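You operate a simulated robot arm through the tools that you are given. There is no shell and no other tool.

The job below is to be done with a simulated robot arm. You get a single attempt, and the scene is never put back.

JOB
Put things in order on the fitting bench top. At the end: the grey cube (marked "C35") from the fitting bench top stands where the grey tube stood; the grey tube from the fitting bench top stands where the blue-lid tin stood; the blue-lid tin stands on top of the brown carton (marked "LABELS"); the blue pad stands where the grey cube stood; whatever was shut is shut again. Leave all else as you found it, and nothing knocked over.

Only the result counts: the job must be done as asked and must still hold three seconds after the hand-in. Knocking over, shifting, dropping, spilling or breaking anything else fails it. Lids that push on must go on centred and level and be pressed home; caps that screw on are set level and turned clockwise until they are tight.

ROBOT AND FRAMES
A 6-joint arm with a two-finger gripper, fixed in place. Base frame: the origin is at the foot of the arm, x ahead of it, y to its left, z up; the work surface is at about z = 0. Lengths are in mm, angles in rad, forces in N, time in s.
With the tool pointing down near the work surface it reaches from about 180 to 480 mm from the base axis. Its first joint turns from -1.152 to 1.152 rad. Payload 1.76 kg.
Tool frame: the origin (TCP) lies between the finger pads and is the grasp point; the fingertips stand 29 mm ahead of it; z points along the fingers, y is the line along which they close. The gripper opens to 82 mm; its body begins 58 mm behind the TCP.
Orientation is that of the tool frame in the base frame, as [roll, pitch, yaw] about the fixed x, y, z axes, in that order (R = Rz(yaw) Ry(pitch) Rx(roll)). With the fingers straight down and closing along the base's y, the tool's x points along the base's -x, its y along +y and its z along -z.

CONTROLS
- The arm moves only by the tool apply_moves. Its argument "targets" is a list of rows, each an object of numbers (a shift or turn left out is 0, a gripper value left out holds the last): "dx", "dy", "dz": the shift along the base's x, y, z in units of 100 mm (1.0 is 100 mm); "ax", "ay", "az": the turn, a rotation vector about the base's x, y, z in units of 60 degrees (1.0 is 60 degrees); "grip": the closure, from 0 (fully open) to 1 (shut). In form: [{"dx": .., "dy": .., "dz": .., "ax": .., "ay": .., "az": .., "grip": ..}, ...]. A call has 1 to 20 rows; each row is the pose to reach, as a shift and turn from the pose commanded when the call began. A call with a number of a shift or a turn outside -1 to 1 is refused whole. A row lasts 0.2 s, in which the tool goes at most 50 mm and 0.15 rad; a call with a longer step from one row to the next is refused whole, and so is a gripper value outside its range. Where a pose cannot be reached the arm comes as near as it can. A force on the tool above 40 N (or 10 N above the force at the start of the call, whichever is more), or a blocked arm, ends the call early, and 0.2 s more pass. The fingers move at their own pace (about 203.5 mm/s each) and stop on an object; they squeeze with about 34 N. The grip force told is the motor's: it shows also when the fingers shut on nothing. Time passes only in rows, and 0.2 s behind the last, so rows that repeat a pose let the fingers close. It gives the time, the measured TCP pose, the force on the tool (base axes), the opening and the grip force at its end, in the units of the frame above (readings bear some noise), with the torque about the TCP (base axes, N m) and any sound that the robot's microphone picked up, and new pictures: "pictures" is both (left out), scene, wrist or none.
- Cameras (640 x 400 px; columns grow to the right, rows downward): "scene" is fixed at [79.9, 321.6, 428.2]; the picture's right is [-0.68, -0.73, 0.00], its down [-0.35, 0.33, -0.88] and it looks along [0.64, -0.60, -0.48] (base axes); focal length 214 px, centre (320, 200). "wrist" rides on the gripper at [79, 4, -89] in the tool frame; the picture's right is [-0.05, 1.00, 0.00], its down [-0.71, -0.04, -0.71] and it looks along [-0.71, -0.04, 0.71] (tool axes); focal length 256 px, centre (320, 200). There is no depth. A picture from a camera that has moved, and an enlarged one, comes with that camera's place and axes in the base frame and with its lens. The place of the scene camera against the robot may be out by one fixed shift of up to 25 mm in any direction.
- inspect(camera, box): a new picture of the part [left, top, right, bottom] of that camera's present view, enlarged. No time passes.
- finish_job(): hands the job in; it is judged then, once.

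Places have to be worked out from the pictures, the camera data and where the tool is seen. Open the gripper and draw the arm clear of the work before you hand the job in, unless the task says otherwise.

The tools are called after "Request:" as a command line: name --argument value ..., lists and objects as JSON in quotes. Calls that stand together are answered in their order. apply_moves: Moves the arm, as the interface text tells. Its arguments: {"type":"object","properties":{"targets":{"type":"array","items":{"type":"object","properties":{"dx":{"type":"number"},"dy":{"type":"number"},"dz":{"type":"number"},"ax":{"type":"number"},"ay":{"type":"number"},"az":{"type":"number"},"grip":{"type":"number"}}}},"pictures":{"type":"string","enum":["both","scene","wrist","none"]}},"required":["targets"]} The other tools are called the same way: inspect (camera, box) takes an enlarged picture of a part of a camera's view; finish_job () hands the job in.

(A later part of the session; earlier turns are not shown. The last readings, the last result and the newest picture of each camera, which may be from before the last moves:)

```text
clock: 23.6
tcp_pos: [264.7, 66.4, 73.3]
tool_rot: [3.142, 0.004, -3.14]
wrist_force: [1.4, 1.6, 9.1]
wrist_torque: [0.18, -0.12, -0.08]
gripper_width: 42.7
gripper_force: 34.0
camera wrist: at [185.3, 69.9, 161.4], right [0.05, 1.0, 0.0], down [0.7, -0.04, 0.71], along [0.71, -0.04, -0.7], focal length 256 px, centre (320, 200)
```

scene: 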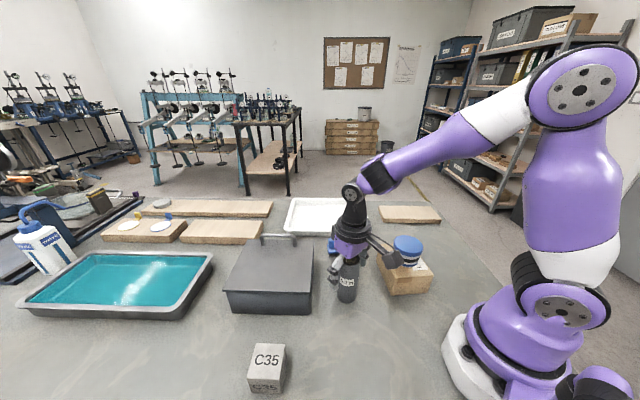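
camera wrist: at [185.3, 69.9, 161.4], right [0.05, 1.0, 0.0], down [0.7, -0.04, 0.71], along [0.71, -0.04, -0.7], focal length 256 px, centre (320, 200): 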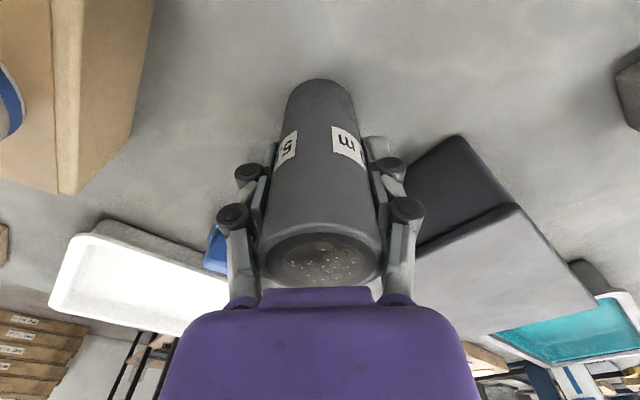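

The tube is gripped at 42.7 mm. I'll lift it gently and check that it stays upright in the hand.

Request:
apply_moves --targets '[{"dz": 0.02}, {"dz": 0.06}, {"dz": 0.12}, {"dz": 0.2}, {"dz": 0.27}, {"dz": 0.3}, {"dz": 0.3}]'

Request:
inspect --camera "scene" --box '[300, 180, 420, 310]'

```text
clock: 25.2
tcp_pos: [264.3, 66.6, 103.8]
tool_rot: [3.141, 0.005, -3.139]
wrist_force: [0.0, -0.4, -2.6]
wrist_torque: [-0.02, -0.02, 0.0]
gripper_width: 42.6
gripper_force: 34.4
camera wrist: at [185.4, 70.1, 192.0], right [0.05, 1.0, 0.0], down [0.7, -0.04, 0.71], along [0.71, -0.04, -0.71], focal length 256 px, centre (320, 200)
```

scene: 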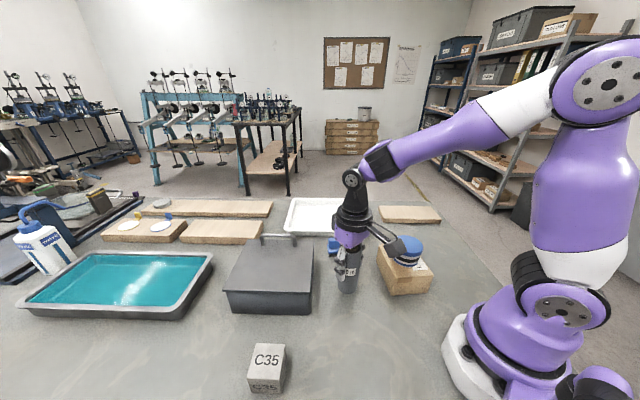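
wrist: 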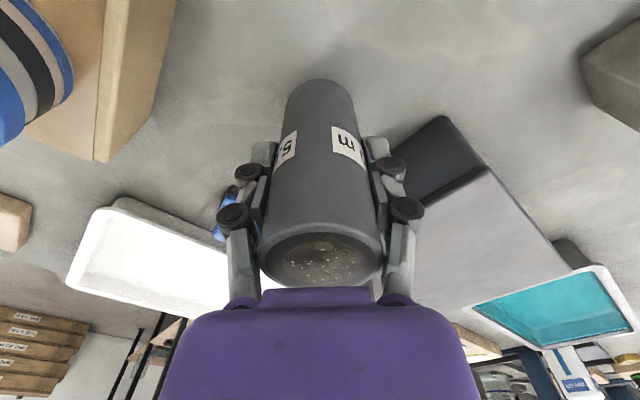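

```text
3.08 times, centred on (360, 245) of scene
camera zoom: at [79.9, 321.6, 428.2], right [-0.68, -0.73, 0.0], down [-0.35, 0.33, -0.88], along [0.64, -0.6, -0.48], focal length 660 px, centre (197, 62)
```

zoom: 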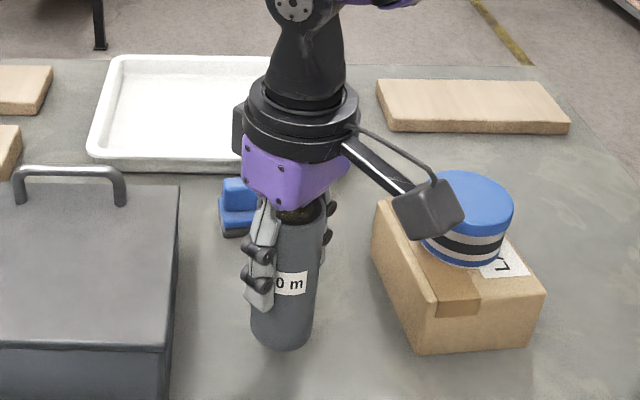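

The tube hangs vertical in the grip. I'll carry it slowly, with gentle ramps, to the tin's old place at (151,151.4).

Request:
apply_moves --targets '[{"dx": -0.04, "dy": 0.03}, {"dx": -0.112, "dy": 0.084}, {"dx": -0.208, "dy": 0.155}, {"dx": -0.32, "dy": 0.239}, {"dx": -0.433, "dy": 0.323}, {"dx": -0.545, "dy": 0.407}, {"dx": -0.641, "dy": 0.478}, {"dx": -0.721, "dy": 0.538}, {"dx": -0.785, "dy": 0.586}, {"dx": -0.833, "dy": 0.622}, {"dx": -0.865, "dy": 0.646}, {"dx": -0.881, "dy": 0.658}, {"dx": -0.881, "dy": 0.658}]' --pictures "none"

Request:
apply_moves --targets '[{"dx": -0.032, "dy": 0.024}, {"dx": -0.096, "dy": 0.072}, {"dx": -0.16, "dy": 0.12}, {"dx": -0.224, "dy": 0.167}, {"dx": -0.256, "dy": 0.191}, {"dx": -0.256, "dy": 0.191}]'

```text
clock: 28.0
tcp_pos: [178.6, 132.8, 103.5]
tool_rot: [3.139, 0.003, -3.141]
wrist_force: [0.1, -0.4, -2.1]
wrist_torque: [-0.02, 0.03, -0.02]
gripper_width: 42.3
gripper_force: 33.9
```

```text
clock: 29.4
tcp_pos: [149.5, 151.3, 104.0]
tool_rot: [3.141, 0.004, -3.138]
wrist_force: [0.1, -0.2, -2.8]
wrist_torque: [0.0, -0.02, 0.01]
gripper_width: 42.1
gripper_force: 33.7
camera wrist: at [71.2, 154.9, 192.3], right [0.05, 1.0, 0.0], down [0.7, -0.04, 0.71], along [0.71, -0.04, -0.71], focal length 256 px, centre (320, 200)
```

scene: 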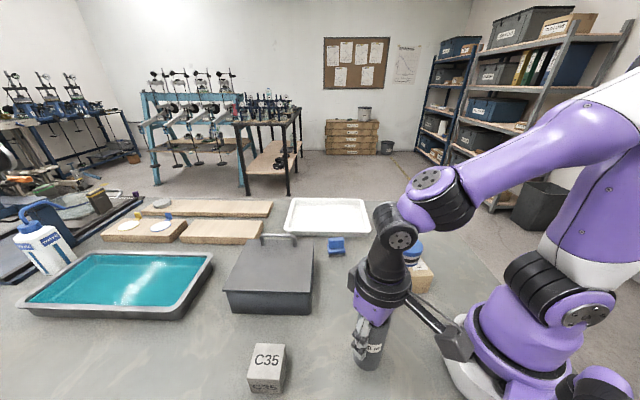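
wrist: 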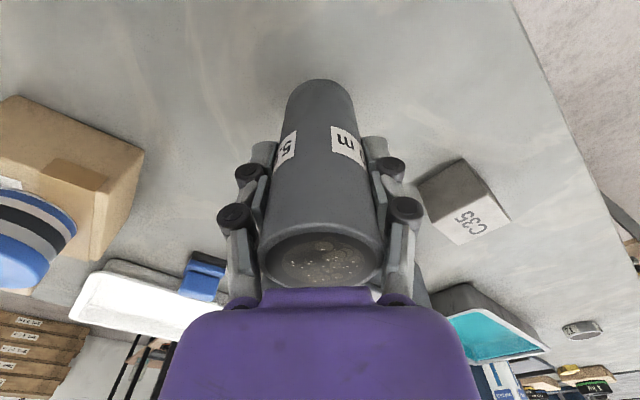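

I'm over the spot, so I'll lower to just above the table and then feel for contact.

Request:
apply_moves --targets '[{"dz": -0.05}, {"dz": -0.12}, {"dz": -0.19}, {"dz": -0.25}, {"dz": -0.28}, {"dz": -0.28}]' --pictures "none"

Request:
apply_moves --targets '[{"dz": -0.01}, {"dz": -0.015}, {"dz": -0.015}]' --pictures "none"

```text
clock: 30.8
tcp_pos: [151.8, 152.4, 75.3]
tool_rot: [-3.142, 0.001, -3.14]
wrist_force: [-0.5, 0.4, -2.1]
wrist_torque: [-0.02, 0.03, 0.02]
gripper_width: 42.0
gripper_force: 34.0
```

```text
clock: 31.6
tcp_pos: [151.2, 151.3, 74.0]
tool_rot: [3.141, 0.003, -3.138]
wrist_force: [-0.8, 0.3, -2.1]
wrist_torque: [-0.04, 0.0, -0.01]
gripper_width: 42.3
gripper_force: 33.5
```

There's no contact yet, with the reading still at the held weight. I'll continue in 1 mm steps.

Request:
apply_moves --targets '[{"dz": -0.005}, {"dz": -0.01}, {"dz": -0.01}]' --pictures "none"

Request:
apply_moves --targets '[{"dz": -0.005}, {"dz": -0.01}, {"dz": -0.01}]' --pictures "none"

```text
clock: 32.4
tcp_pos: [151.0, 151.0, 73.5]
tool_rot: [3.14, 0.005, -3.139]
wrist_force: [-3.2, -1.9, 10.9]
wrist_torque: [-0.02, 0.02, -0.03]
gripper_width: 42.2
gripper_force: 34.6
```

```text
clock: 33.2
tcp_pos: [151.0, 151.0, 72.9]
tool_rot: [3.139, 0.003, 3.141]
wrist_force: [-1.4, -4.6, 26.2]
wrist_torque: [-0.17, -0.04, -0.11]
gripper_width: 42.6
gripper_force: 34.1
```

The tube is firmly on the table. I'll relax the downward force, then open the gripper.

Request:
apply_moves --targets '[{"dz": 0.01}, {"dz": 0.012}, {"dz": 0.012, "grip": 0.35}, {"dz": 0.012, "grip": 0.0}, {"dz": 0.012, "grip": 0.0}, {"dz": 0.012, "grip": 0.0}]'

```text
clock: 34.6
tcp_pos: [151.3, 152.3, 72.9]
tool_rot: [3.139, 0.003, -3.142]
wrist_force: [-0.2, 0.3, 0.6]
wrist_torque: [0.0, 0.04, 0.0]
gripper_width: 82.2
gripper_force: 0.1
camera wrist: at [71.4, 154.8, 161.8], right [0.05, 1.0, 0.0], down [0.7, -0.04, 0.71], along [0.71, -0.04, -0.71], focal length 256 px, centre (320, 200)
```

scene: 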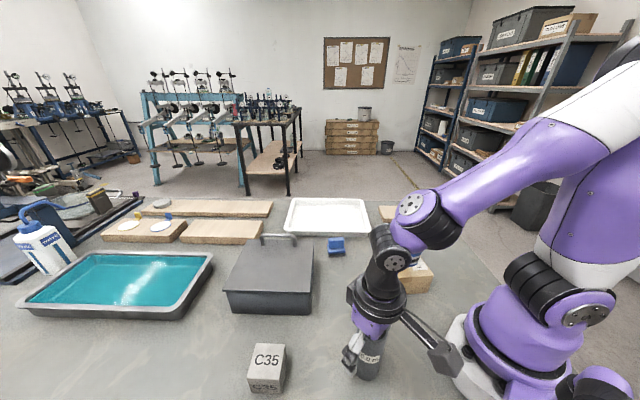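
wrist: 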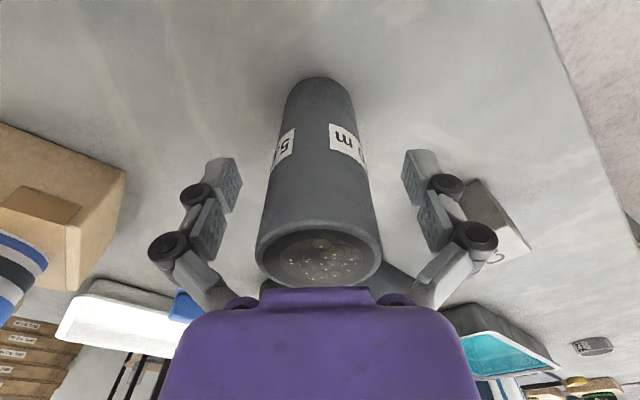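

The tube stands at the tin's old place. I'll rise straight up, then move toward the cube while turning the tool about 45° to match its faces.

Request:
apply_moves --targets '[{"dz": 0.1}, {"dz": 0.3}, {"dz": 0.6}, {"dz": 0.9}, {"dz": 1.0}]' --pictures "scene"

Request:
apply_moves --targets '[{"dx": 0.1, "dy": 0.12, "dz": 0.1, "az": 0.12}, {"dx": 0.2, "dy": 0.25, "dz": 0.2, "az": 0.25}, {"dx": 0.35, "dy": 0.42, "dz": 0.3, "az": 0.38}, {"dx": 0.5, "dy": 0.58, "dz": 0.3, "az": 0.5}, {"dx": 0.6, "dy": 0.72, "dz": 0.3, "az": 0.63}, {"dx": 0.7, "dy": 0.85, "dz": 0.3, "az": 0.75}, {"dx": 0.7, "dy": 0.85, "dz": 0.3, "az": 0.75}]'

```text
clock: 35.8
tcp_pos: [152.4, 151.3, 174.0]
tool_rot: [3.14, 0.002, -3.14]
wrist_force: [0.2, -0.1, -0.4]
wrist_torque: [-0.03, 0.04, 0.01]
gripper_width: 81.8
gripper_force: 0.1
```

scene: 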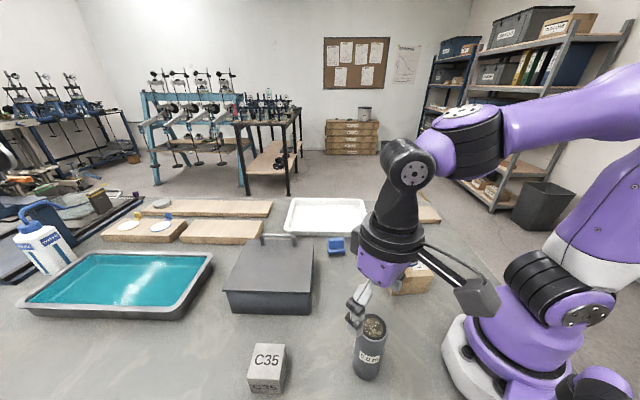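

```text
clock: 37.4
tcp_pos: [220.2, 235.4, 203.9]
tool_rot: [3.138, 0.004, -2.351]
wrist_force: [-0.1, -0.9, -0.2]
wrist_torque: [-0.01, -0.01, -0.03]
gripper_width: 82.1
gripper_force: 0.1
camera wrist: at [161.9, 182.7, 291.4], right [-0.67, 0.74, 0.0], down [0.52, 0.47, 0.71], along [0.53, 0.48, -0.71], focal length 256 px, centre (320, 200)
```

scene: 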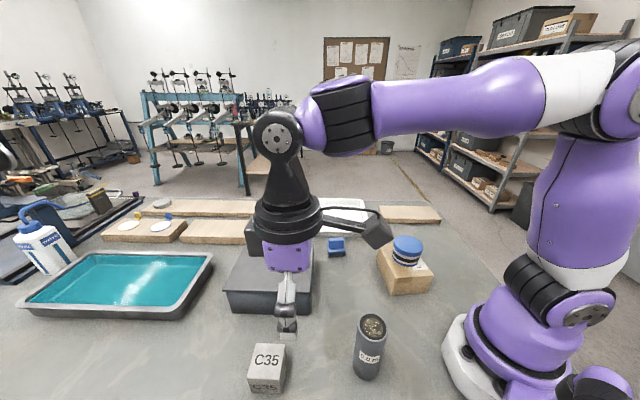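
wrist: 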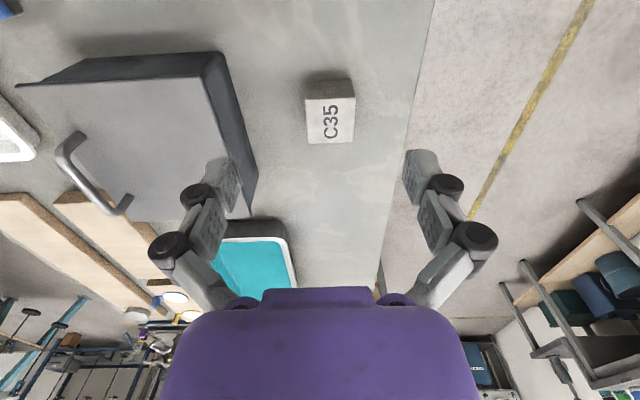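

Request:
inspect --camera "wrist" --box '[280, 60, 380, 160]'

Request:
inspect --camera "scene" --box '[330, 300, 420, 400]'

```text
4.00 times, centred on (330, 110) of wrist
camera zoom: at [161.9, 182.7, 291.4], right [-0.67, 0.74, 0.0], down [0.52, 0.47, 0.71], along [0.53, 0.48, -0.71], focal length 1024 px, centre (280, 560)
```

zoom: 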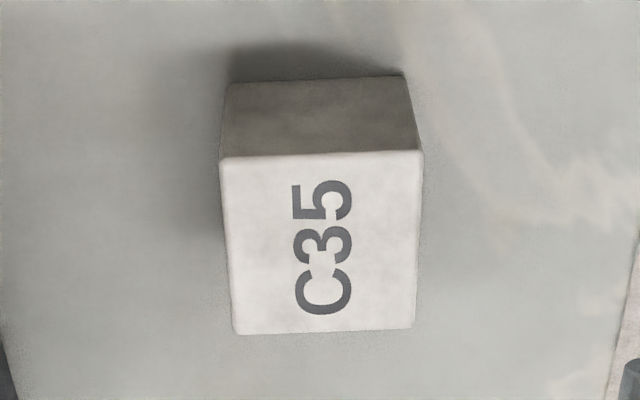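

```text
4.00 times, centred on (375, 350) of scene
camera zoom: at [79.9, 321.6, 428.2], right [-0.68, -0.73, 0.0], down [-0.35, 0.33, -0.88], along [0.64, -0.6, -0.48], focal length 858 px, centre (100, -400)
```

zoom: 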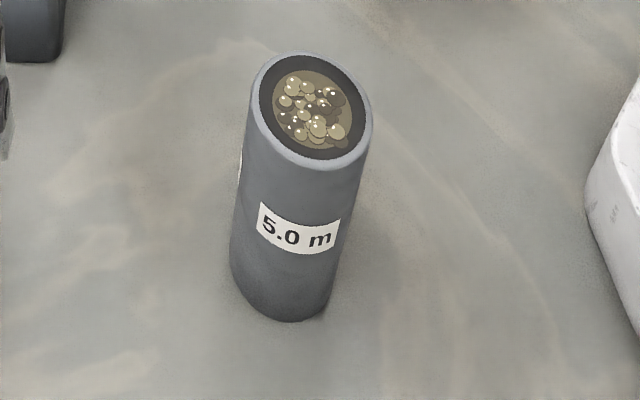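

The tube is standing well. The cube is at about (251.2,278.4), 48.5 mm wide, with its edges within 1° of the finger direction. I'll move over it and come down partway.

Request:
apply_moves --targets '[{"dx": 0.15, "dy": 0.21}, {"dx": 0.302, "dy": 0.42}, {"dx": 0.302, "dy": 0.42, "dz": -0.3}, {"dx": 0.302, "dy": 0.42, "dz": -0.6}, {"dx": 0.302, "dy": 0.42, "dz": -0.9}, {"dx": 0.302, "dy": 0.42, "dz": -0.9}]'

Request:
inspect --camera "wrist" --box '[240, 60, 400, 220]'

```text
clock: 38.8
tcp_pos: [251.3, 279.5, 112.5]
tool_rot: [3.139, 0.003, -2.356]
wrist_force: [0.0, -0.2, -0.2]
wrist_torque: [-0.04, -0.01, 0.04]
gripper_width: 82.1
gripper_force: 0.0
camera wrist: at [192.5, 224.5, 201.3], right [-0.67, 0.74, 0.0], down [0.52, 0.47, 0.71], along [0.53, 0.48, -0.71], focal length 256 px, centre (320, 200)
```

scene: 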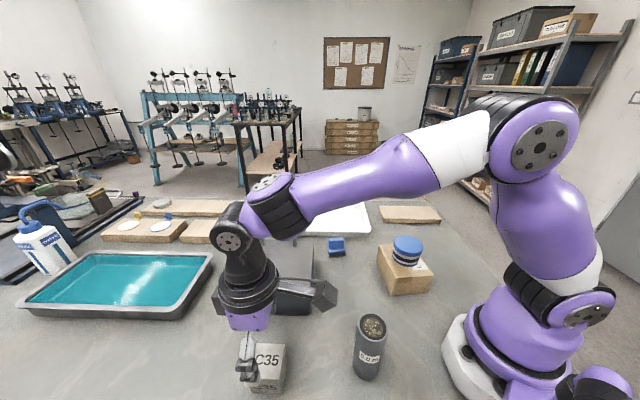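
wrist: 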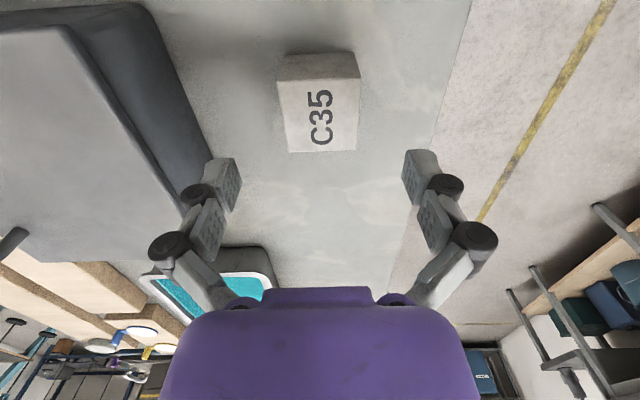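

```text
2.50 times, centred on (320, 140) of wrist
camera zoom: at [192.5, 224.5, 201.3], right [-0.67, 0.74, 0.0], down [0.52, 0.47, 0.71], along [0.53, 0.48, -0.71], focal length 640 px, centre (320, 350)
```

zoom: 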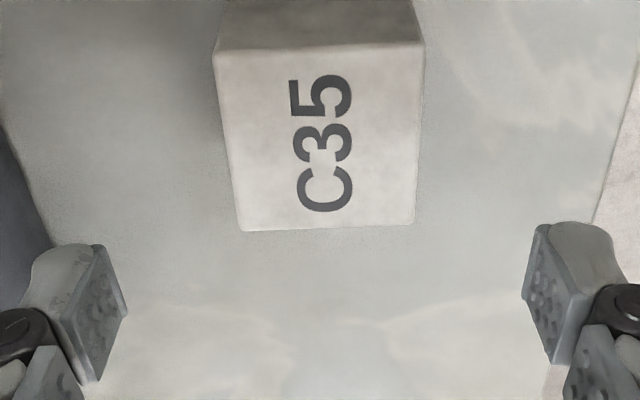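

The cube is within about 1 mm of the TCP, so I record its place as about (250.5,278.8). I'll go down to z≈38 and grip it.

Request:
apply_moves --targets '[{"dz": -0.3}, {"dz": -0.55}, {"dz": -0.7}, {"dz": -0.755}, {"dz": -0.755}, {"dz": -0.755, "grip": 0.35}, {"dz": -0.755, "grip": 1.0}, {"dz": -0.755, "grip": 1.0}, {"dz": -0.755, "grip": 1.0}]' --pictures "wrist"

```text
clock: 40.8
tcp_pos: [250.9, 278.4, 36.9]
tool_rot: [3.14, 0.003, -2.356]
wrist_force: [-3.4, 1.4, 12.8]
wrist_torque: [0.0, 0.22, -0.03]
gripper_width: 49.6
gripper_force: 33.9
camera wrist: at [192.1, 224.2, 126.0], right [-0.67, 0.74, 0.0], down [0.52, 0.47, 0.71], along [0.53, 0.48, -0.7], focal length 256 px, centre (320, 200)
```

wrist: 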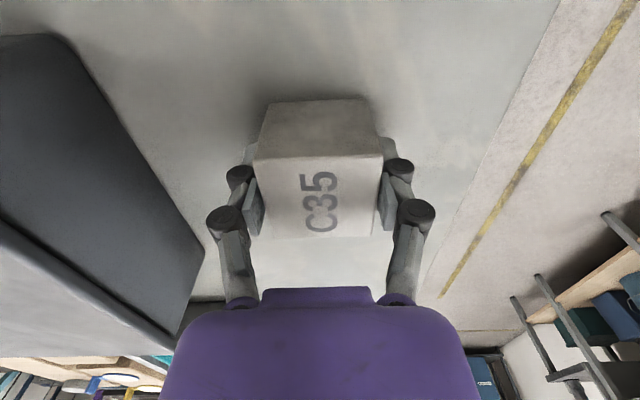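

The cube is gripped at 49.6 mm, so I'll lift it slowly and watch the weight.

Request:
apply_moves --targets '[{"dz": 0.02}, {"dz": 0.06}, {"dz": 0.12}, {"dz": 0.2}, {"dz": 0.2}]' --pictures "none"

Request:
apply_moves --targets '[{"dz": 0.1}, {"dz": 0.25}, {"dz": 0.4}, {"dz": 0.55}, {"dz": 0.7}, {"dz": 0.75}, {"dz": 0.75}]'

```text
clock: 42.0
tcp_pos: [250.1, 278.3, 58.4]
tool_rot: [3.141, 0.002, -2.356]
wrist_force: [0.7, 0.1, -2.9]
wrist_torque: [0.01, 0.01, 0.03]
gripper_width: 49.0
gripper_force: 34.4
```

```text
clock: 43.6
tcp_pos: [250.6, 277.8, 133.3]
tool_rot: [3.141, 0.004, -2.354]
wrist_force: [0.0, 0.2, -3.0]
wrist_torque: [0.02, 0.0, 0.02]
gripper_width: 49.4
gripper_force: 34.0
camera wrist: at [192.4, 224.6, 221.6], right [-0.67, 0.74, 0.0], down [0.52, 0.47, 0.71], along [0.53, 0.48, -0.71], focal length 256 px, centre (320, 200)
```

scene: 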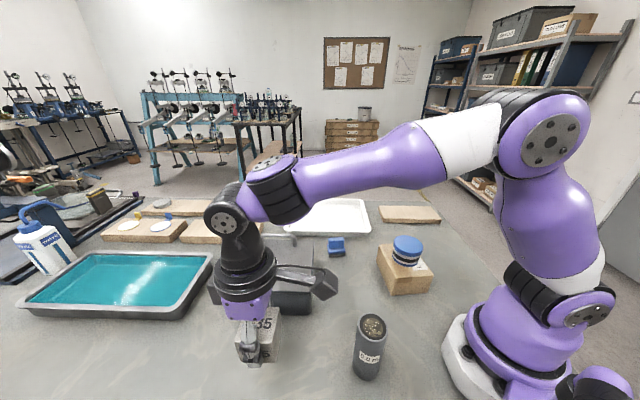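
wrist: 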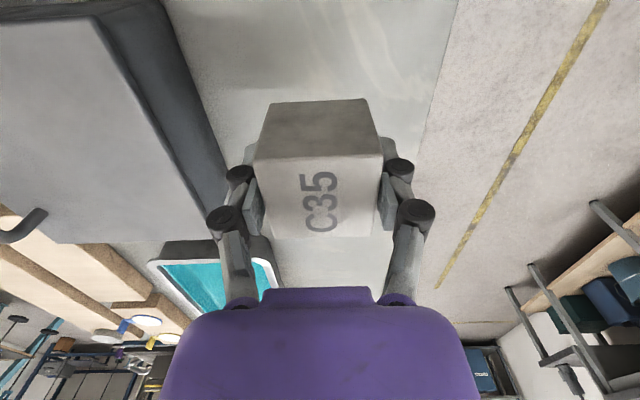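

The cube weighs about 3 N and is held securely. I'll raise it above the tube and box height and carry it to the tube's old place at (265,66.5).

Request:
apply_moves --targets '[{"dz": 0.2}, {"dz": 0.4}, {"dz": 0.42, "dy": -0.15, "dx": 0.01}, {"dz": 0.42, "dy": -0.4, "dx": 0.03}, {"dz": 0.42, "dy": -0.7, "dx": 0.05}, {"dz": 0.42, "dy": -1.0, "dx": 0.07}]' --pictures "none"

Request:
apply_moves --targets '[{"dy": -0.3, "dx": 0.02}, {"dy": -0.6, "dx": 0.04}, {"dy": -0.85, "dx": 0.06}, {"dy": -1.0, "dx": 0.07}, {"dy": -1.0, "dx": 0.07}]'

```text
clock: 45.0
tcp_pos: [258.8, 178.5, 176.0]
tool_rot: [3.139, 0.001, -2.355]
wrist_force: [-0.1, -0.2, -2.0]
wrist_torque: [-0.02, 0.01, 0.01]
gripper_width: 49.5
gripper_force: 33.9
```

```text
clock: 46.2
tcp_pos: [263.8, 78.4, 176.2]
tool_rot: [3.14, 0.002, -2.356]
wrist_force: [-0.4, 0.3, -2.3]
wrist_torque: [0.02, -0.04, 0.01]
gripper_width: 49.5
gripper_force: 33.7
camera wrist: at [205.8, 24.3, 263.8], right [-0.67, 0.74, 0.0], down [0.53, 0.47, 0.71], along [0.53, 0.48, -0.71], focal length 256 px, centre (320, 200)
```

scene: 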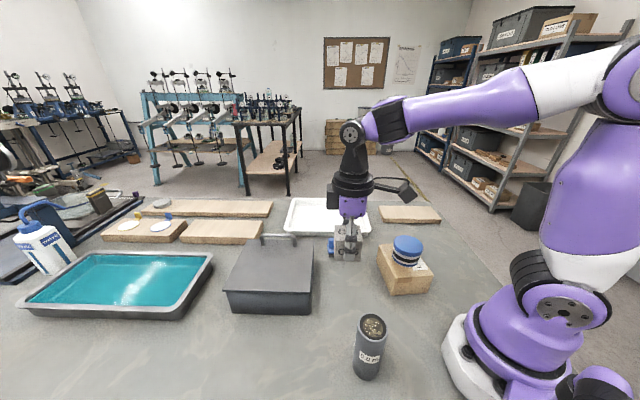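
wrist: 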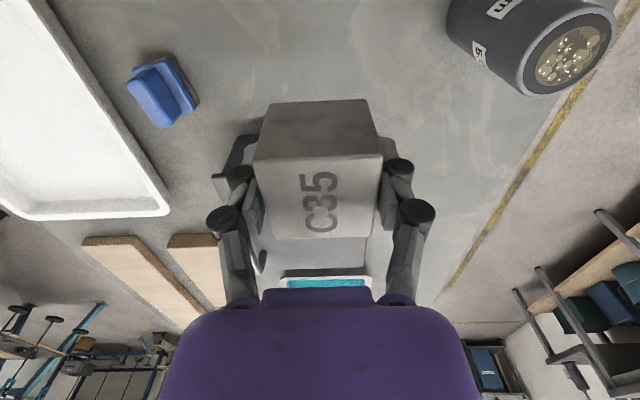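

I'm nearly there. I'll shift the last 12 mm to (265.2,66.5) and descend most of the way.

Request:
apply_moves --targets '[{"dy": -0.08}, {"dy": -0.119}, {"dy": -0.119, "dz": -0.25}, {"dy": -0.119, "dz": -0.55}, {"dy": -0.119, "dz": -0.85}, {"dy": -0.119, "dz": -1.0}, {"dy": -0.119, "dz": -1.0}]'

```text
clock: 47.8
tcp_pos: [265.4, 66.8, 74.2]
tool_rot: [3.14, 0.004, -2.354]
wrist_force: [0.2, 0.0, -1.6]
wrist_torque: [0.02, -0.01, 0.0]
gripper_width: 49.5
gripper_force: 33.8
camera wrist: at [206.4, 12.0, 163.3], right [-0.67, 0.74, 0.0], down [0.52, 0.47, 0.71], along [0.53, 0.48, -0.71], focal length 256 px, centre (320, 200)
```

scene: 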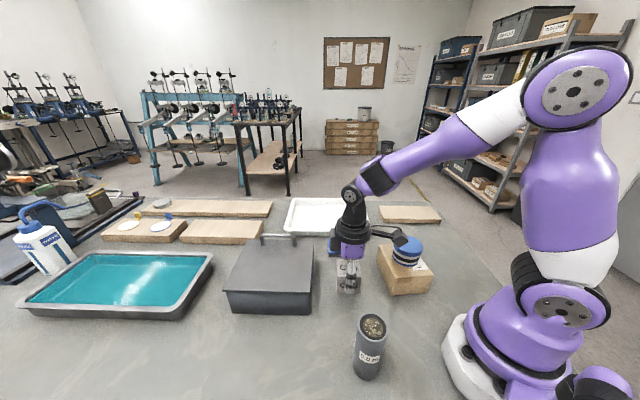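
wrist: 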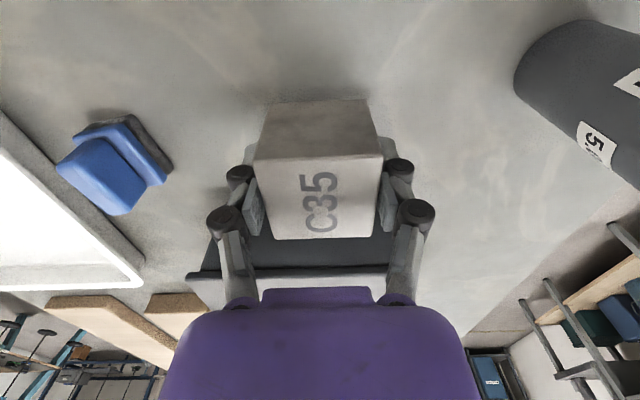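

It's all clear. I'll lower to about 2 mm above the table, then feel for contact.

Request:
apply_moves --targets '[{"dz": -0.12}, {"dz": -0.22}, {"dz": -0.3}, {"dz": -0.35}, {"dz": -0.35}]' --pictures "none"

Request:
apply_moves --targets '[{"dz": -0.005}, {"dz": -0.01}, {"dz": -0.01}]' --pictures "none"

Request:
apply_moves --targets '[{"dz": -0.005}, {"dz": -0.01}, {"dz": -0.01}]' --pictures "none"

```text
clock: 49.0
tcp_pos: [265.2, 66.2, 38.8]
tool_rot: [3.139, 0.002, -2.354]
wrist_force: [-0.5, 0.0, -2.1]
wrist_torque: [0.02, 0.02, 0.0]
gripper_width: 49.4
gripper_force: 34.2
```

```text
clock: 49.8
tcp_pos: [264.3, 66.4, 38.4]
tool_rot: [3.138, 0.003, -2.354]
wrist_force: [-0.3, -0.1, -3.2]
wrist_torque: [0.03, 0.0, -0.03]
gripper_width: 49.7
gripper_force: 34.0
```

```text
clock: 50.6
tcp_pos: [264.9, 65.9, 38.5]
tool_rot: [3.141, 0.001, -2.354]
wrist_force: [-0.5, -0.5, -3.8]
wrist_torque: [-0.02, 0.01, 0.04]
gripper_width: 49.5
gripper_force: 34.1
```

There's still no contact at z≈38. I'll continue in 1 mm steps.

Request:
apply_moves --targets '[{"dz": -0.005}, {"dz": -0.01}, {"dz": -0.01}]' --pictures "none"

Request:
apply_moves --targets '[{"dz": -0.005}, {"dz": -0.005}]' --pictures "none"

```text
clock: 51.4
tcp_pos: [265.0, 67.6, 37.6]
tool_rot: [3.14, 0.004, -2.355]
wrist_force: [-6.6, -1.2, 25.2]
wrist_torque: [0.0, 0.24, -0.04]
gripper_width: 49.8
gripper_force: 34.1
```

```text
clock: 52.0
tcp_pos: [263.7, 66.5, 36.2]
tool_rot: [3.139, 0.002, -2.354]
wrist_force: [-6.9, 1.8, 26.3]
wrist_torque: [0.09, 0.22, -0.02]
gripper_width: 49.6
gripper_force: 34.3
```

The cube is on the table, with about 26 N of contact force. I'll ease up, release it and rise.

Request:
apply_moves --targets '[{"dz": 0.008}, {"dz": 0.01}, {"dz": 0.01, "grip": 0.25}, {"dz": 0.01, "grip": 0.0}, {"dz": 0.01, "grip": 0.0}, {"dz": 0.01, "grip": 0.0}]' --pictures "wrist"

Request:
apply_moves --targets '[{"dz": 0.1}, {"dz": 0.3}, {"dz": 0.6}, {"dz": 0.9}, {"dz": 1.0}]'

```text
clock: 53.4
tcp_pos: [265.8, 67.0, 38.5]
tool_rot: [3.139, 0.004, -2.355]
wrist_force: [0.6, 1.0, 0.2]
wrist_torque: [0.03, -0.01, -0.01]
gripper_width: 81.9
gripper_force: 0.0
camera wrist: at [206.1, 12.3, 125.7], right [-0.67, 0.74, 0.0], down [0.52, 0.47, 0.71], along [0.53, 0.48, -0.71], focal length 256 px, centre (320, 200)
```

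wrist: 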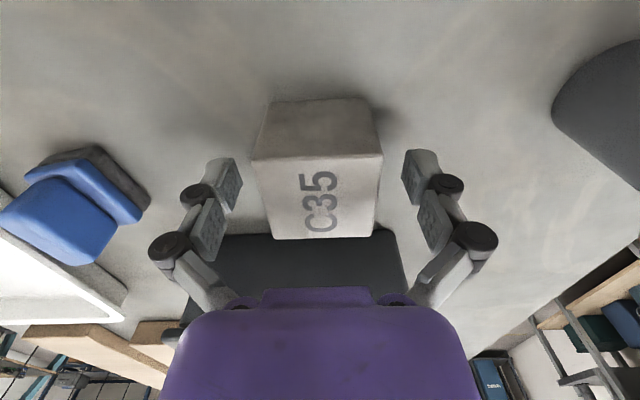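

```text
clock: 54.6
tcp_pos: [265.0, 67.8, 137.0]
tool_rot: [3.14, 0.001, -2.355]
wrist_force: [-0.6, 0.5, -0.8]
wrist_torque: [0.0, 0.0, 0.02]
gripper_width: 82.1
gripper_force: 0.0
camera wrist: at [205.5, 13.0, 225.5], right [-0.67, 0.74, 0.0], down [0.53, 0.47, 0.71], along [0.53, 0.48, -0.71], focal length 256 px, centre (320, 200)
```

scene: 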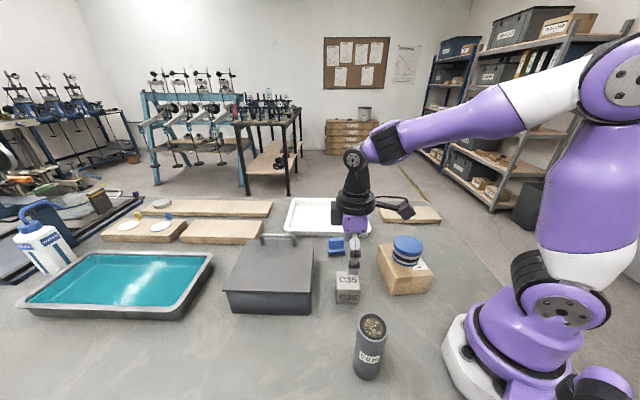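
wrist: 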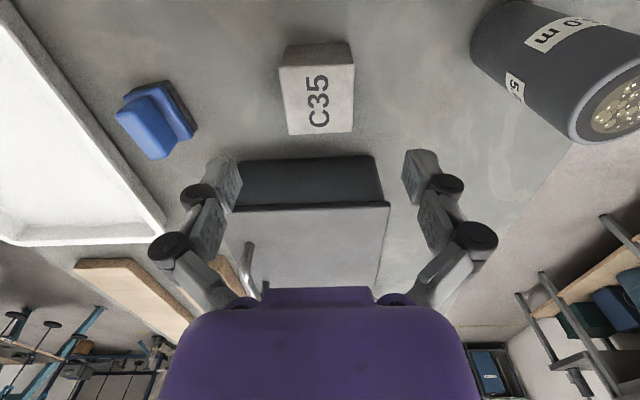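

The cube stands where the tube stood. Next I'll move above the pad at about (380,-19), turning a further 12° so the fingers close across the handle's thickness.

Request:
apply_moves --targets '[{"dz": 0.3}, {"dz": 0.4, "dx": 0.2, "dy": -0.15}, {"dz": 0.4, "dx": 0.5, "dy": -0.37, "az": 0.1}, {"dz": 0.4, "dx": 0.8, "dy": -0.6, "az": 0.2}, {"dz": 0.4, "dx": 0.98, "dy": -0.75, "az": 0.2}, {"dz": 0.4, "dx": 0.98, "dy": -0.75, "az": 0.2}]'

Request:
inspect --camera "wrist" --box '[230, 40, 390, 160]'

```text
clock: 56.0
tcp_pos: [363.3, -8.8, 177.2]
tool_rot: [3.141, 0.002, -2.147]
wrist_force: [-0.2, 0.4, -0.2]
wrist_torque: [0.01, -0.02, 0.01]
gripper_width: 82.1
gripper_force: 0.1
camera wrist: at [316.8, -74.1, 265.5], right [-0.81, 0.59, 0.0], down [0.42, 0.57, 0.71], along [0.41, 0.57, -0.71], focal length 256 px, centre (320, 200)
```

scene: 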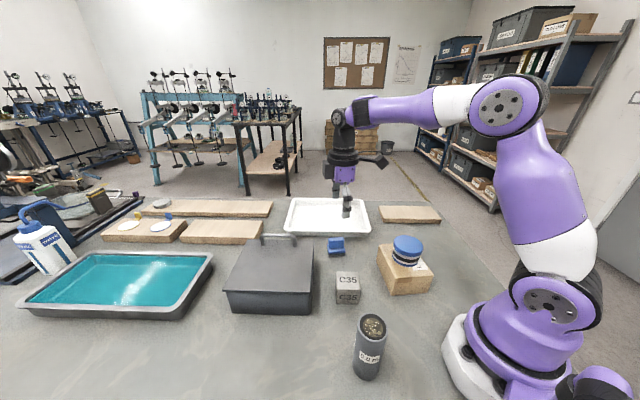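
wrist: 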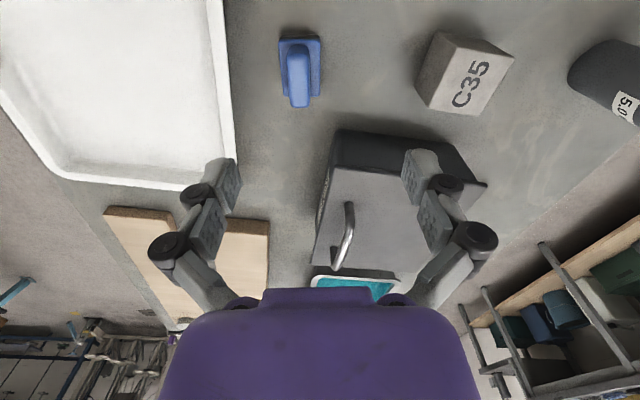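

```text
3.33 times, centred on (310, 100) of wrist
camera zoom: at [316.8, -74.1, 265.5], right [-0.81, 0.59, 0.0], down [0.42, 0.57, 0.71], along [0.41, 0.57, -0.71], focal length 853 px, centre (353, 533)
```

zoom: 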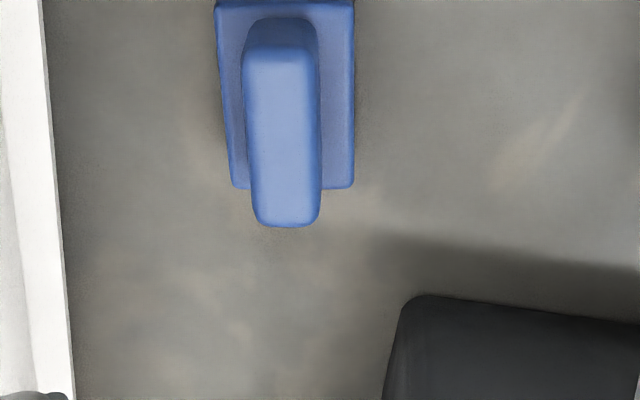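

The handle is aligned with the tool to within a few degrees, and its centre is about (17.7,-6.4) mm from the TCP. I'll move over it, narrow the fingers to stay clear of the white tray, and come partway down.

Request:
apply_moves --targets '[{"dx": 0.09, "dy": -0.032, "grip": 0.38}, {"dx": 0.177, "dy": -0.064, "az": -0.04}, {"dx": 0.177, "dy": -0.064, "az": -0.04, "dz": -0.3}, {"dx": 0.177, "dy": -0.064, "az": -0.04, "dz": -0.6}, {"dx": 0.177, "dy": -0.064, "az": -0.04, "dz": -0.75}, {"dx": 0.177, "dy": -0.064, "az": -0.04, "dz": -0.75}]'

Request:
inspect --camera "wrist" --box '[230, 60, 410, 240]'

Request:
inspect --camera "scene" --box '[280, 180, 440, 320]'

```text
clock: 57.4
tcp_pos: [380.3, -14.6, 100.6]
tool_rot: [-3.142, 0.004, -2.187]
wrist_force: [-0.5, 0.4, 0.2]
wrist_torque: [-0.01, -0.02, -0.03]
gripper_width: 50.8
gripper_force: 0.0
camera wrist: at [331.6, -77.9, 190.0], right [-0.78, 0.62, 0.0], down [0.44, 0.55, 0.71], along [0.44, 0.56, -0.71], focal length 256 px, centre (320, 200)
```

scene: 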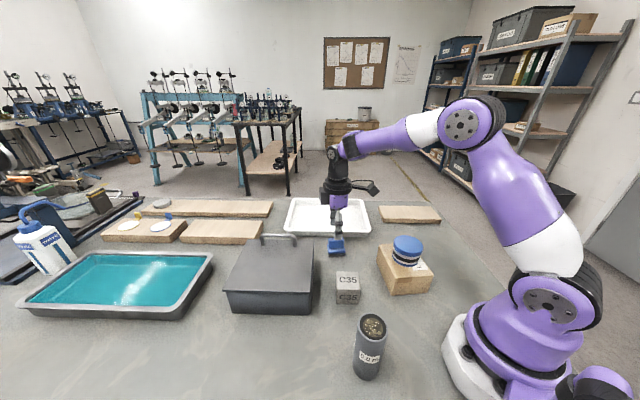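
wrist: 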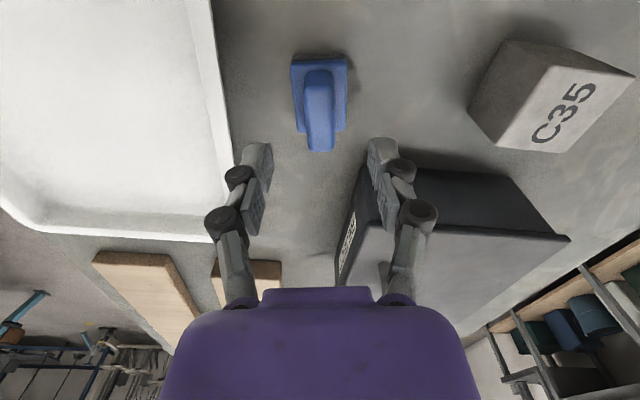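

```text
2.22 times, centred on (320, 150) of wrist
camera zoom: at [331.6, -77.9, 190.0], right [-0.78, 0.62, 0.0], down [0.44, 0.55, 0.71], along [0.44, 0.56, -0.71], focal length 569 px, centre (320, 311)
```

zoom: 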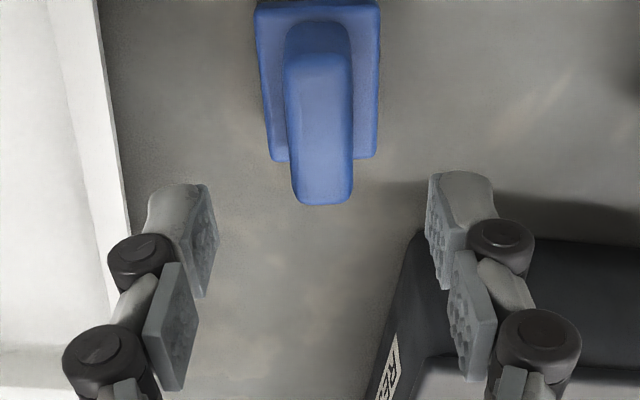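

```text
2.86 times, centred on (360, 250) of scene
camera zoom: at [79.9, 321.6, 428.2], right [-0.68, -0.73, 0.0], down [-0.35, 0.33, -0.88], along [0.64, -0.6, -0.48], focal length 613 px, centre (206, 57)
```

zoom: 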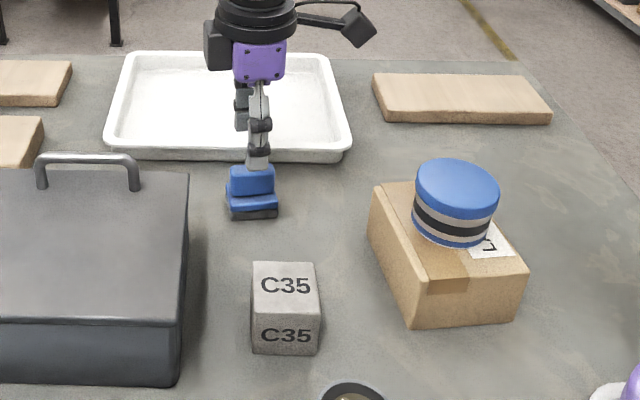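

The handle is centred between the fingers. Before lowering I'll look more closely, so the fingertips stay above the pad's base plate.

Request:
inspect --camera "wrist" --box '[270, 40, 370, 160]'

Request:
inspect --camera "scene" --box '[310, 210, 370, 270]'

```text
3.33 times, centred on (320, 100) of wrist
camera zoom: at [331.6, -77.9, 190.0], right [-0.78, 0.62, 0.0], down [0.44, 0.55, 0.71], along [0.44, 0.56, -0.71], focal length 853 px, centre (320, 533)
```

zoom: 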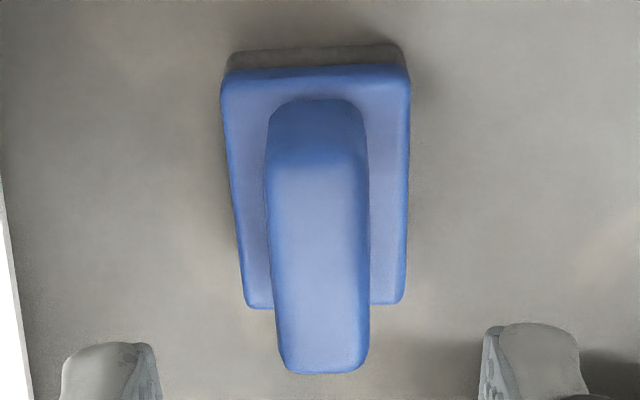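

```text
6.67 times, centred on (340, 240) of scene
camera zoom: at [79.9, 321.6, 428.2], right [-0.68, -0.73, 0.0], down [-0.35, 0.33, -0.88], along [0.64, -0.6, -0.48], focal length 1430 px, centre (187, -67)
```

zoom: 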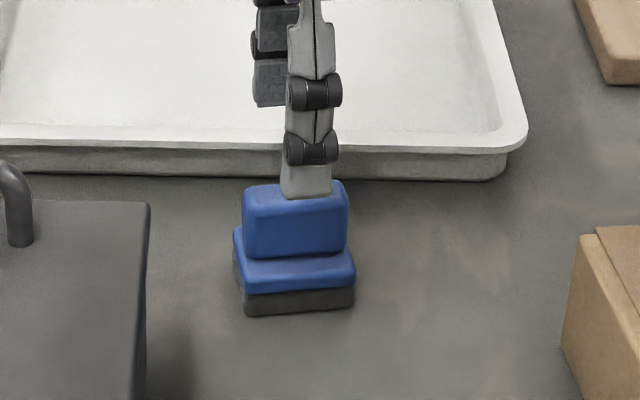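

The pad is taller than I first thought: the handle top is at about 53 mm and the plate top at about 22 mm. Its centre is about (-2.8,-4.7) mm from the TCP. I'll correct for that, lower to z≈58 so the tips sit at about 29 mm, above the plate, and close on the handle.

Request:
apply_moves --targets '[{"dx": -0.028, "dy": -0.047}, {"dx": -0.028, "dy": -0.047, "dz": -0.2}, {"dx": -0.028, "dy": -0.047, "dz": -0.35}, {"dx": -0.028, "dy": -0.047, "dz": -0.445}, {"dx": -0.028, "dy": -0.047, "dz": -0.445}]'

Request:
inspect --camera "wrist" --box '[220, 60, 420, 260]'

Request:
inspect --camera "scene" --box '[300, 200, 380, 270]'

```text
clock: 58.6
tcp_pos: [377.8, -19.3, 56.7]
tool_rot: [3.139, 0.001, -2.187]
wrist_force: [0.1, 0.5, 0.3]
wrist_torque: [-0.03, 0.01, 0.0]
gripper_width: 50.9
gripper_force: 0.1
camera wrist: at [328.9, -83.0, 145.7], right [-0.78, 0.62, 0.0], down [0.44, 0.55, 0.71], along [0.44, 0.56, -0.71], focal length 256 px, centre (320, 200)
```

scene: 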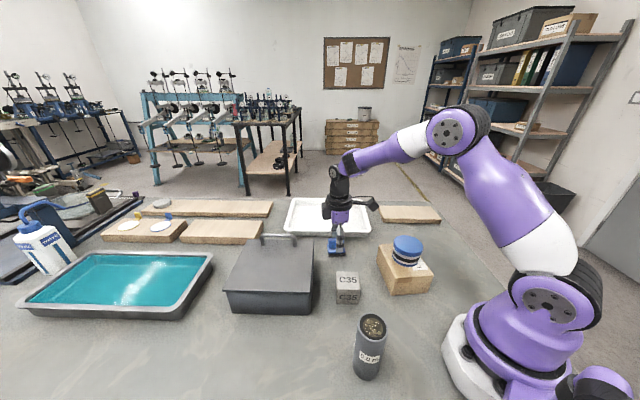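
wrist: 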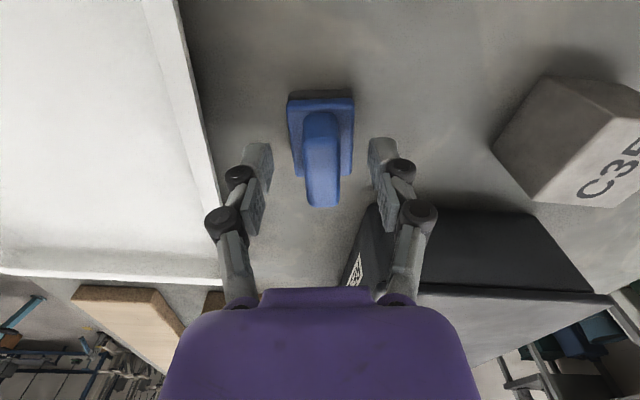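

```text
2.00 times, centred on (320, 160) of wrist
camera zoom: at [328.9, -83.0, 145.7], right [-0.78, 0.62, 0.0], down [0.44, 0.55, 0.71], along [0.44, 0.56, -0.71], focal length 512 px, centre (320, 280)
```

zoom: 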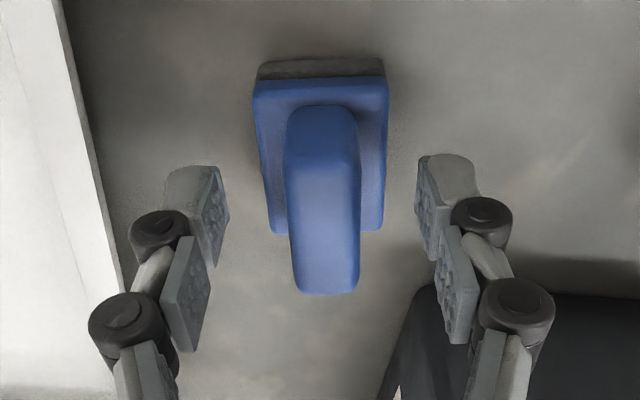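

```text
5.71 times, centred on (340, 235) of scene
camera zoom: at [79.9, 321.6, 428.2], right [-0.68, -0.73, 0.0], down [-0.35, 0.33, -0.88], along [0.64, -0.6, -0.48], focal length 1226 px, centre (206, 0)
```

zoom: 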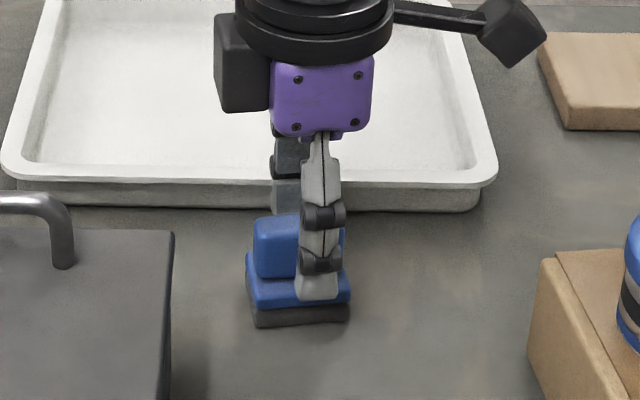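

Before closing I want to be sure the fingertips clear the base plate, so I'll zoom in on the fingers and the pad.

Request:
inspect --camera "wrist" --box '[350, 120, 430, 200]'

Request:
inspect --camera "scene" --box '[320, 220, 360, 264]'

Request:
inspect --camera "wrist" --box '[270, 70, 370, 220]'

```text
5.00 times, centred on (390, 160) of wrist
camera zoom: at [328.9, -83.0, 145.7], right [-0.78, 0.62, 0.0], down [0.44, 0.55, 0.71], along [0.44, 0.56, -0.71], focal length 1280 px, centre (-30, 400)
```

zoom: 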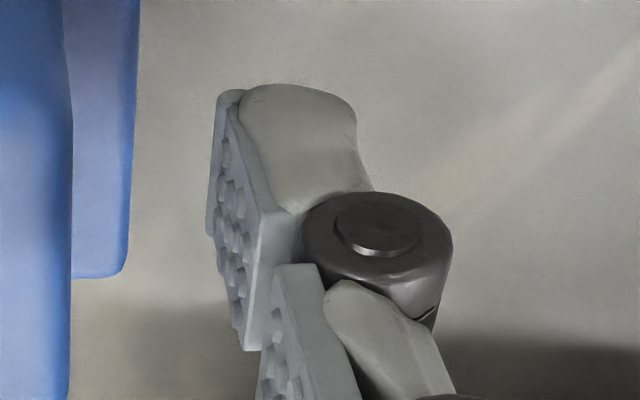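

```text
9.09 times, centred on (340, 242) of scene
camera zoom: at [79.9, 321.6, 428.2], right [-0.68, -0.73, 0.0], down [-0.35, 0.33, -0.88], along [0.64, -0.6, -0.48], focal length 1950 px, centre (138, -182)
```

zoom: 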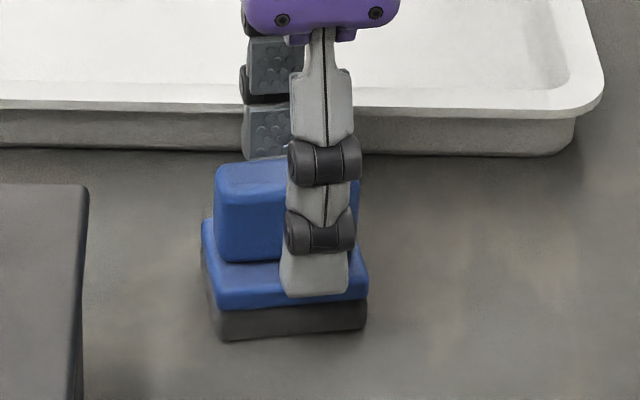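

```text
2.67 times, centred on (320, 145) of wrist
camera zoom: at [328.9, -83.0, 145.7], right [-0.78, 0.62, 0.0], down [0.44, 0.55, 0.71], along [0.44, 0.56, -0.71], focal length 683 px, centre (320, 347)
```

zoom: 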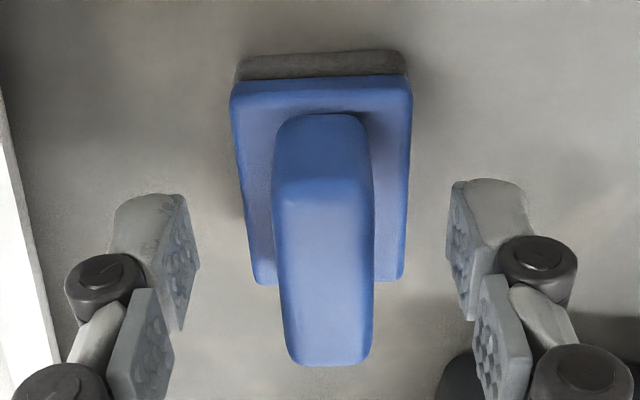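

The fingertips are at about z 27, clear of the plate top at about 18 mm. Both views show the TCP about 4 mm short of the handle's middle, so I'll shift 4 mm forward and close.

Request:
apply_moves --targets '[{"dx": 0.023, "dy": 0.033}, {"dx": 0.023, "dy": 0.033}, {"dx": 0.023, "dy": 0.033, "grip": 0.6}, {"dx": 0.023, "dy": 0.033, "grip": 1.0}, {"dx": 0.023, "dy": 0.033, "grip": 1.0}, {"dx": 0.023, "dy": 0.033, "grip": 1.0}]'

Request:
inspect --camera "wrist" --box '[240, 70, 400, 230]'

Request:
inspect --camera "scene" --box '[310, 210, 370, 270]'

```text
clock: 60.0
tcp_pos: [380.7, -16.3, 58.0]
tool_rot: [3.141, 0.003, -2.186]
wrist_force: [2.2, 0.7, 7.8]
wrist_torque: [0.0, -0.03, -0.06]
gripper_width: 16.8
gripper_force: 34.8
camera wrist: at [331.2, -79.5, 146.4], right [-0.78, 0.62, 0.0], down [0.44, 0.55, 0.71], along [0.44, 0.56, -0.7], focal length 256 px, centre (320, 200)
```

scene: 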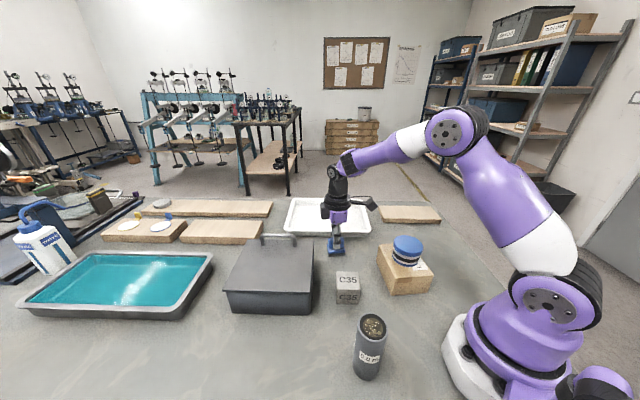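
wrist: 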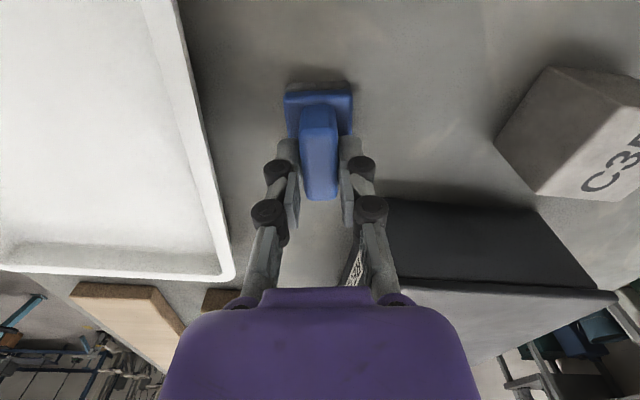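

```text
2.50 times, centred on (320, 150) of wrist
camera zoom: at [331.2, -79.5, 146.4], right [-0.78, 0.62, 0.0], down [0.44, 0.55, 0.71], along [0.44, 0.56, -0.7], focal length 640 px, centre (320, 325)
```

zoom: 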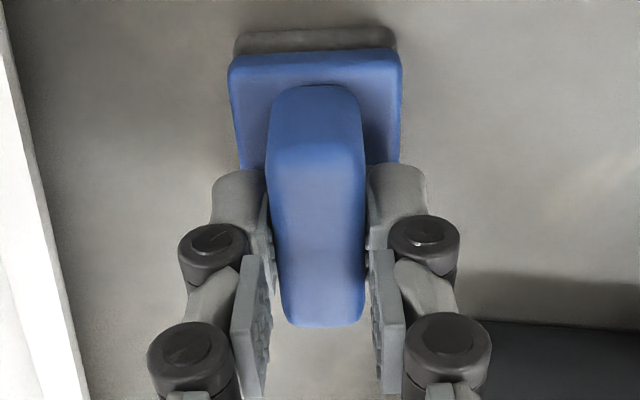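

```text
6.67 times, centred on (340, 240) of scene
camera zoom: at [79.8, 321.6, 428.2], right [-0.68, -0.73, 0.0], down [-0.35, 0.33, -0.88], along [0.64, -0.6, -0.48], focal length 1430 px, centre (187, -67)
```

zoom: 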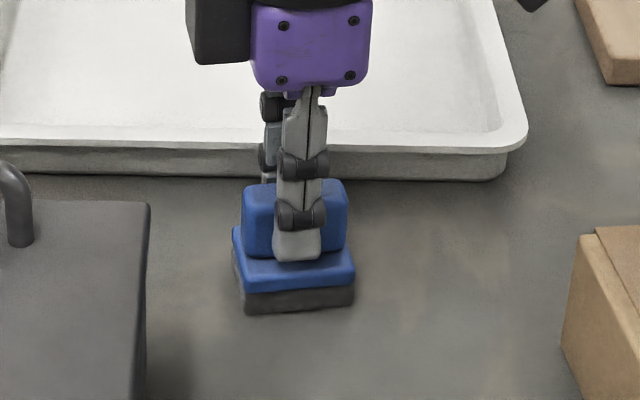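

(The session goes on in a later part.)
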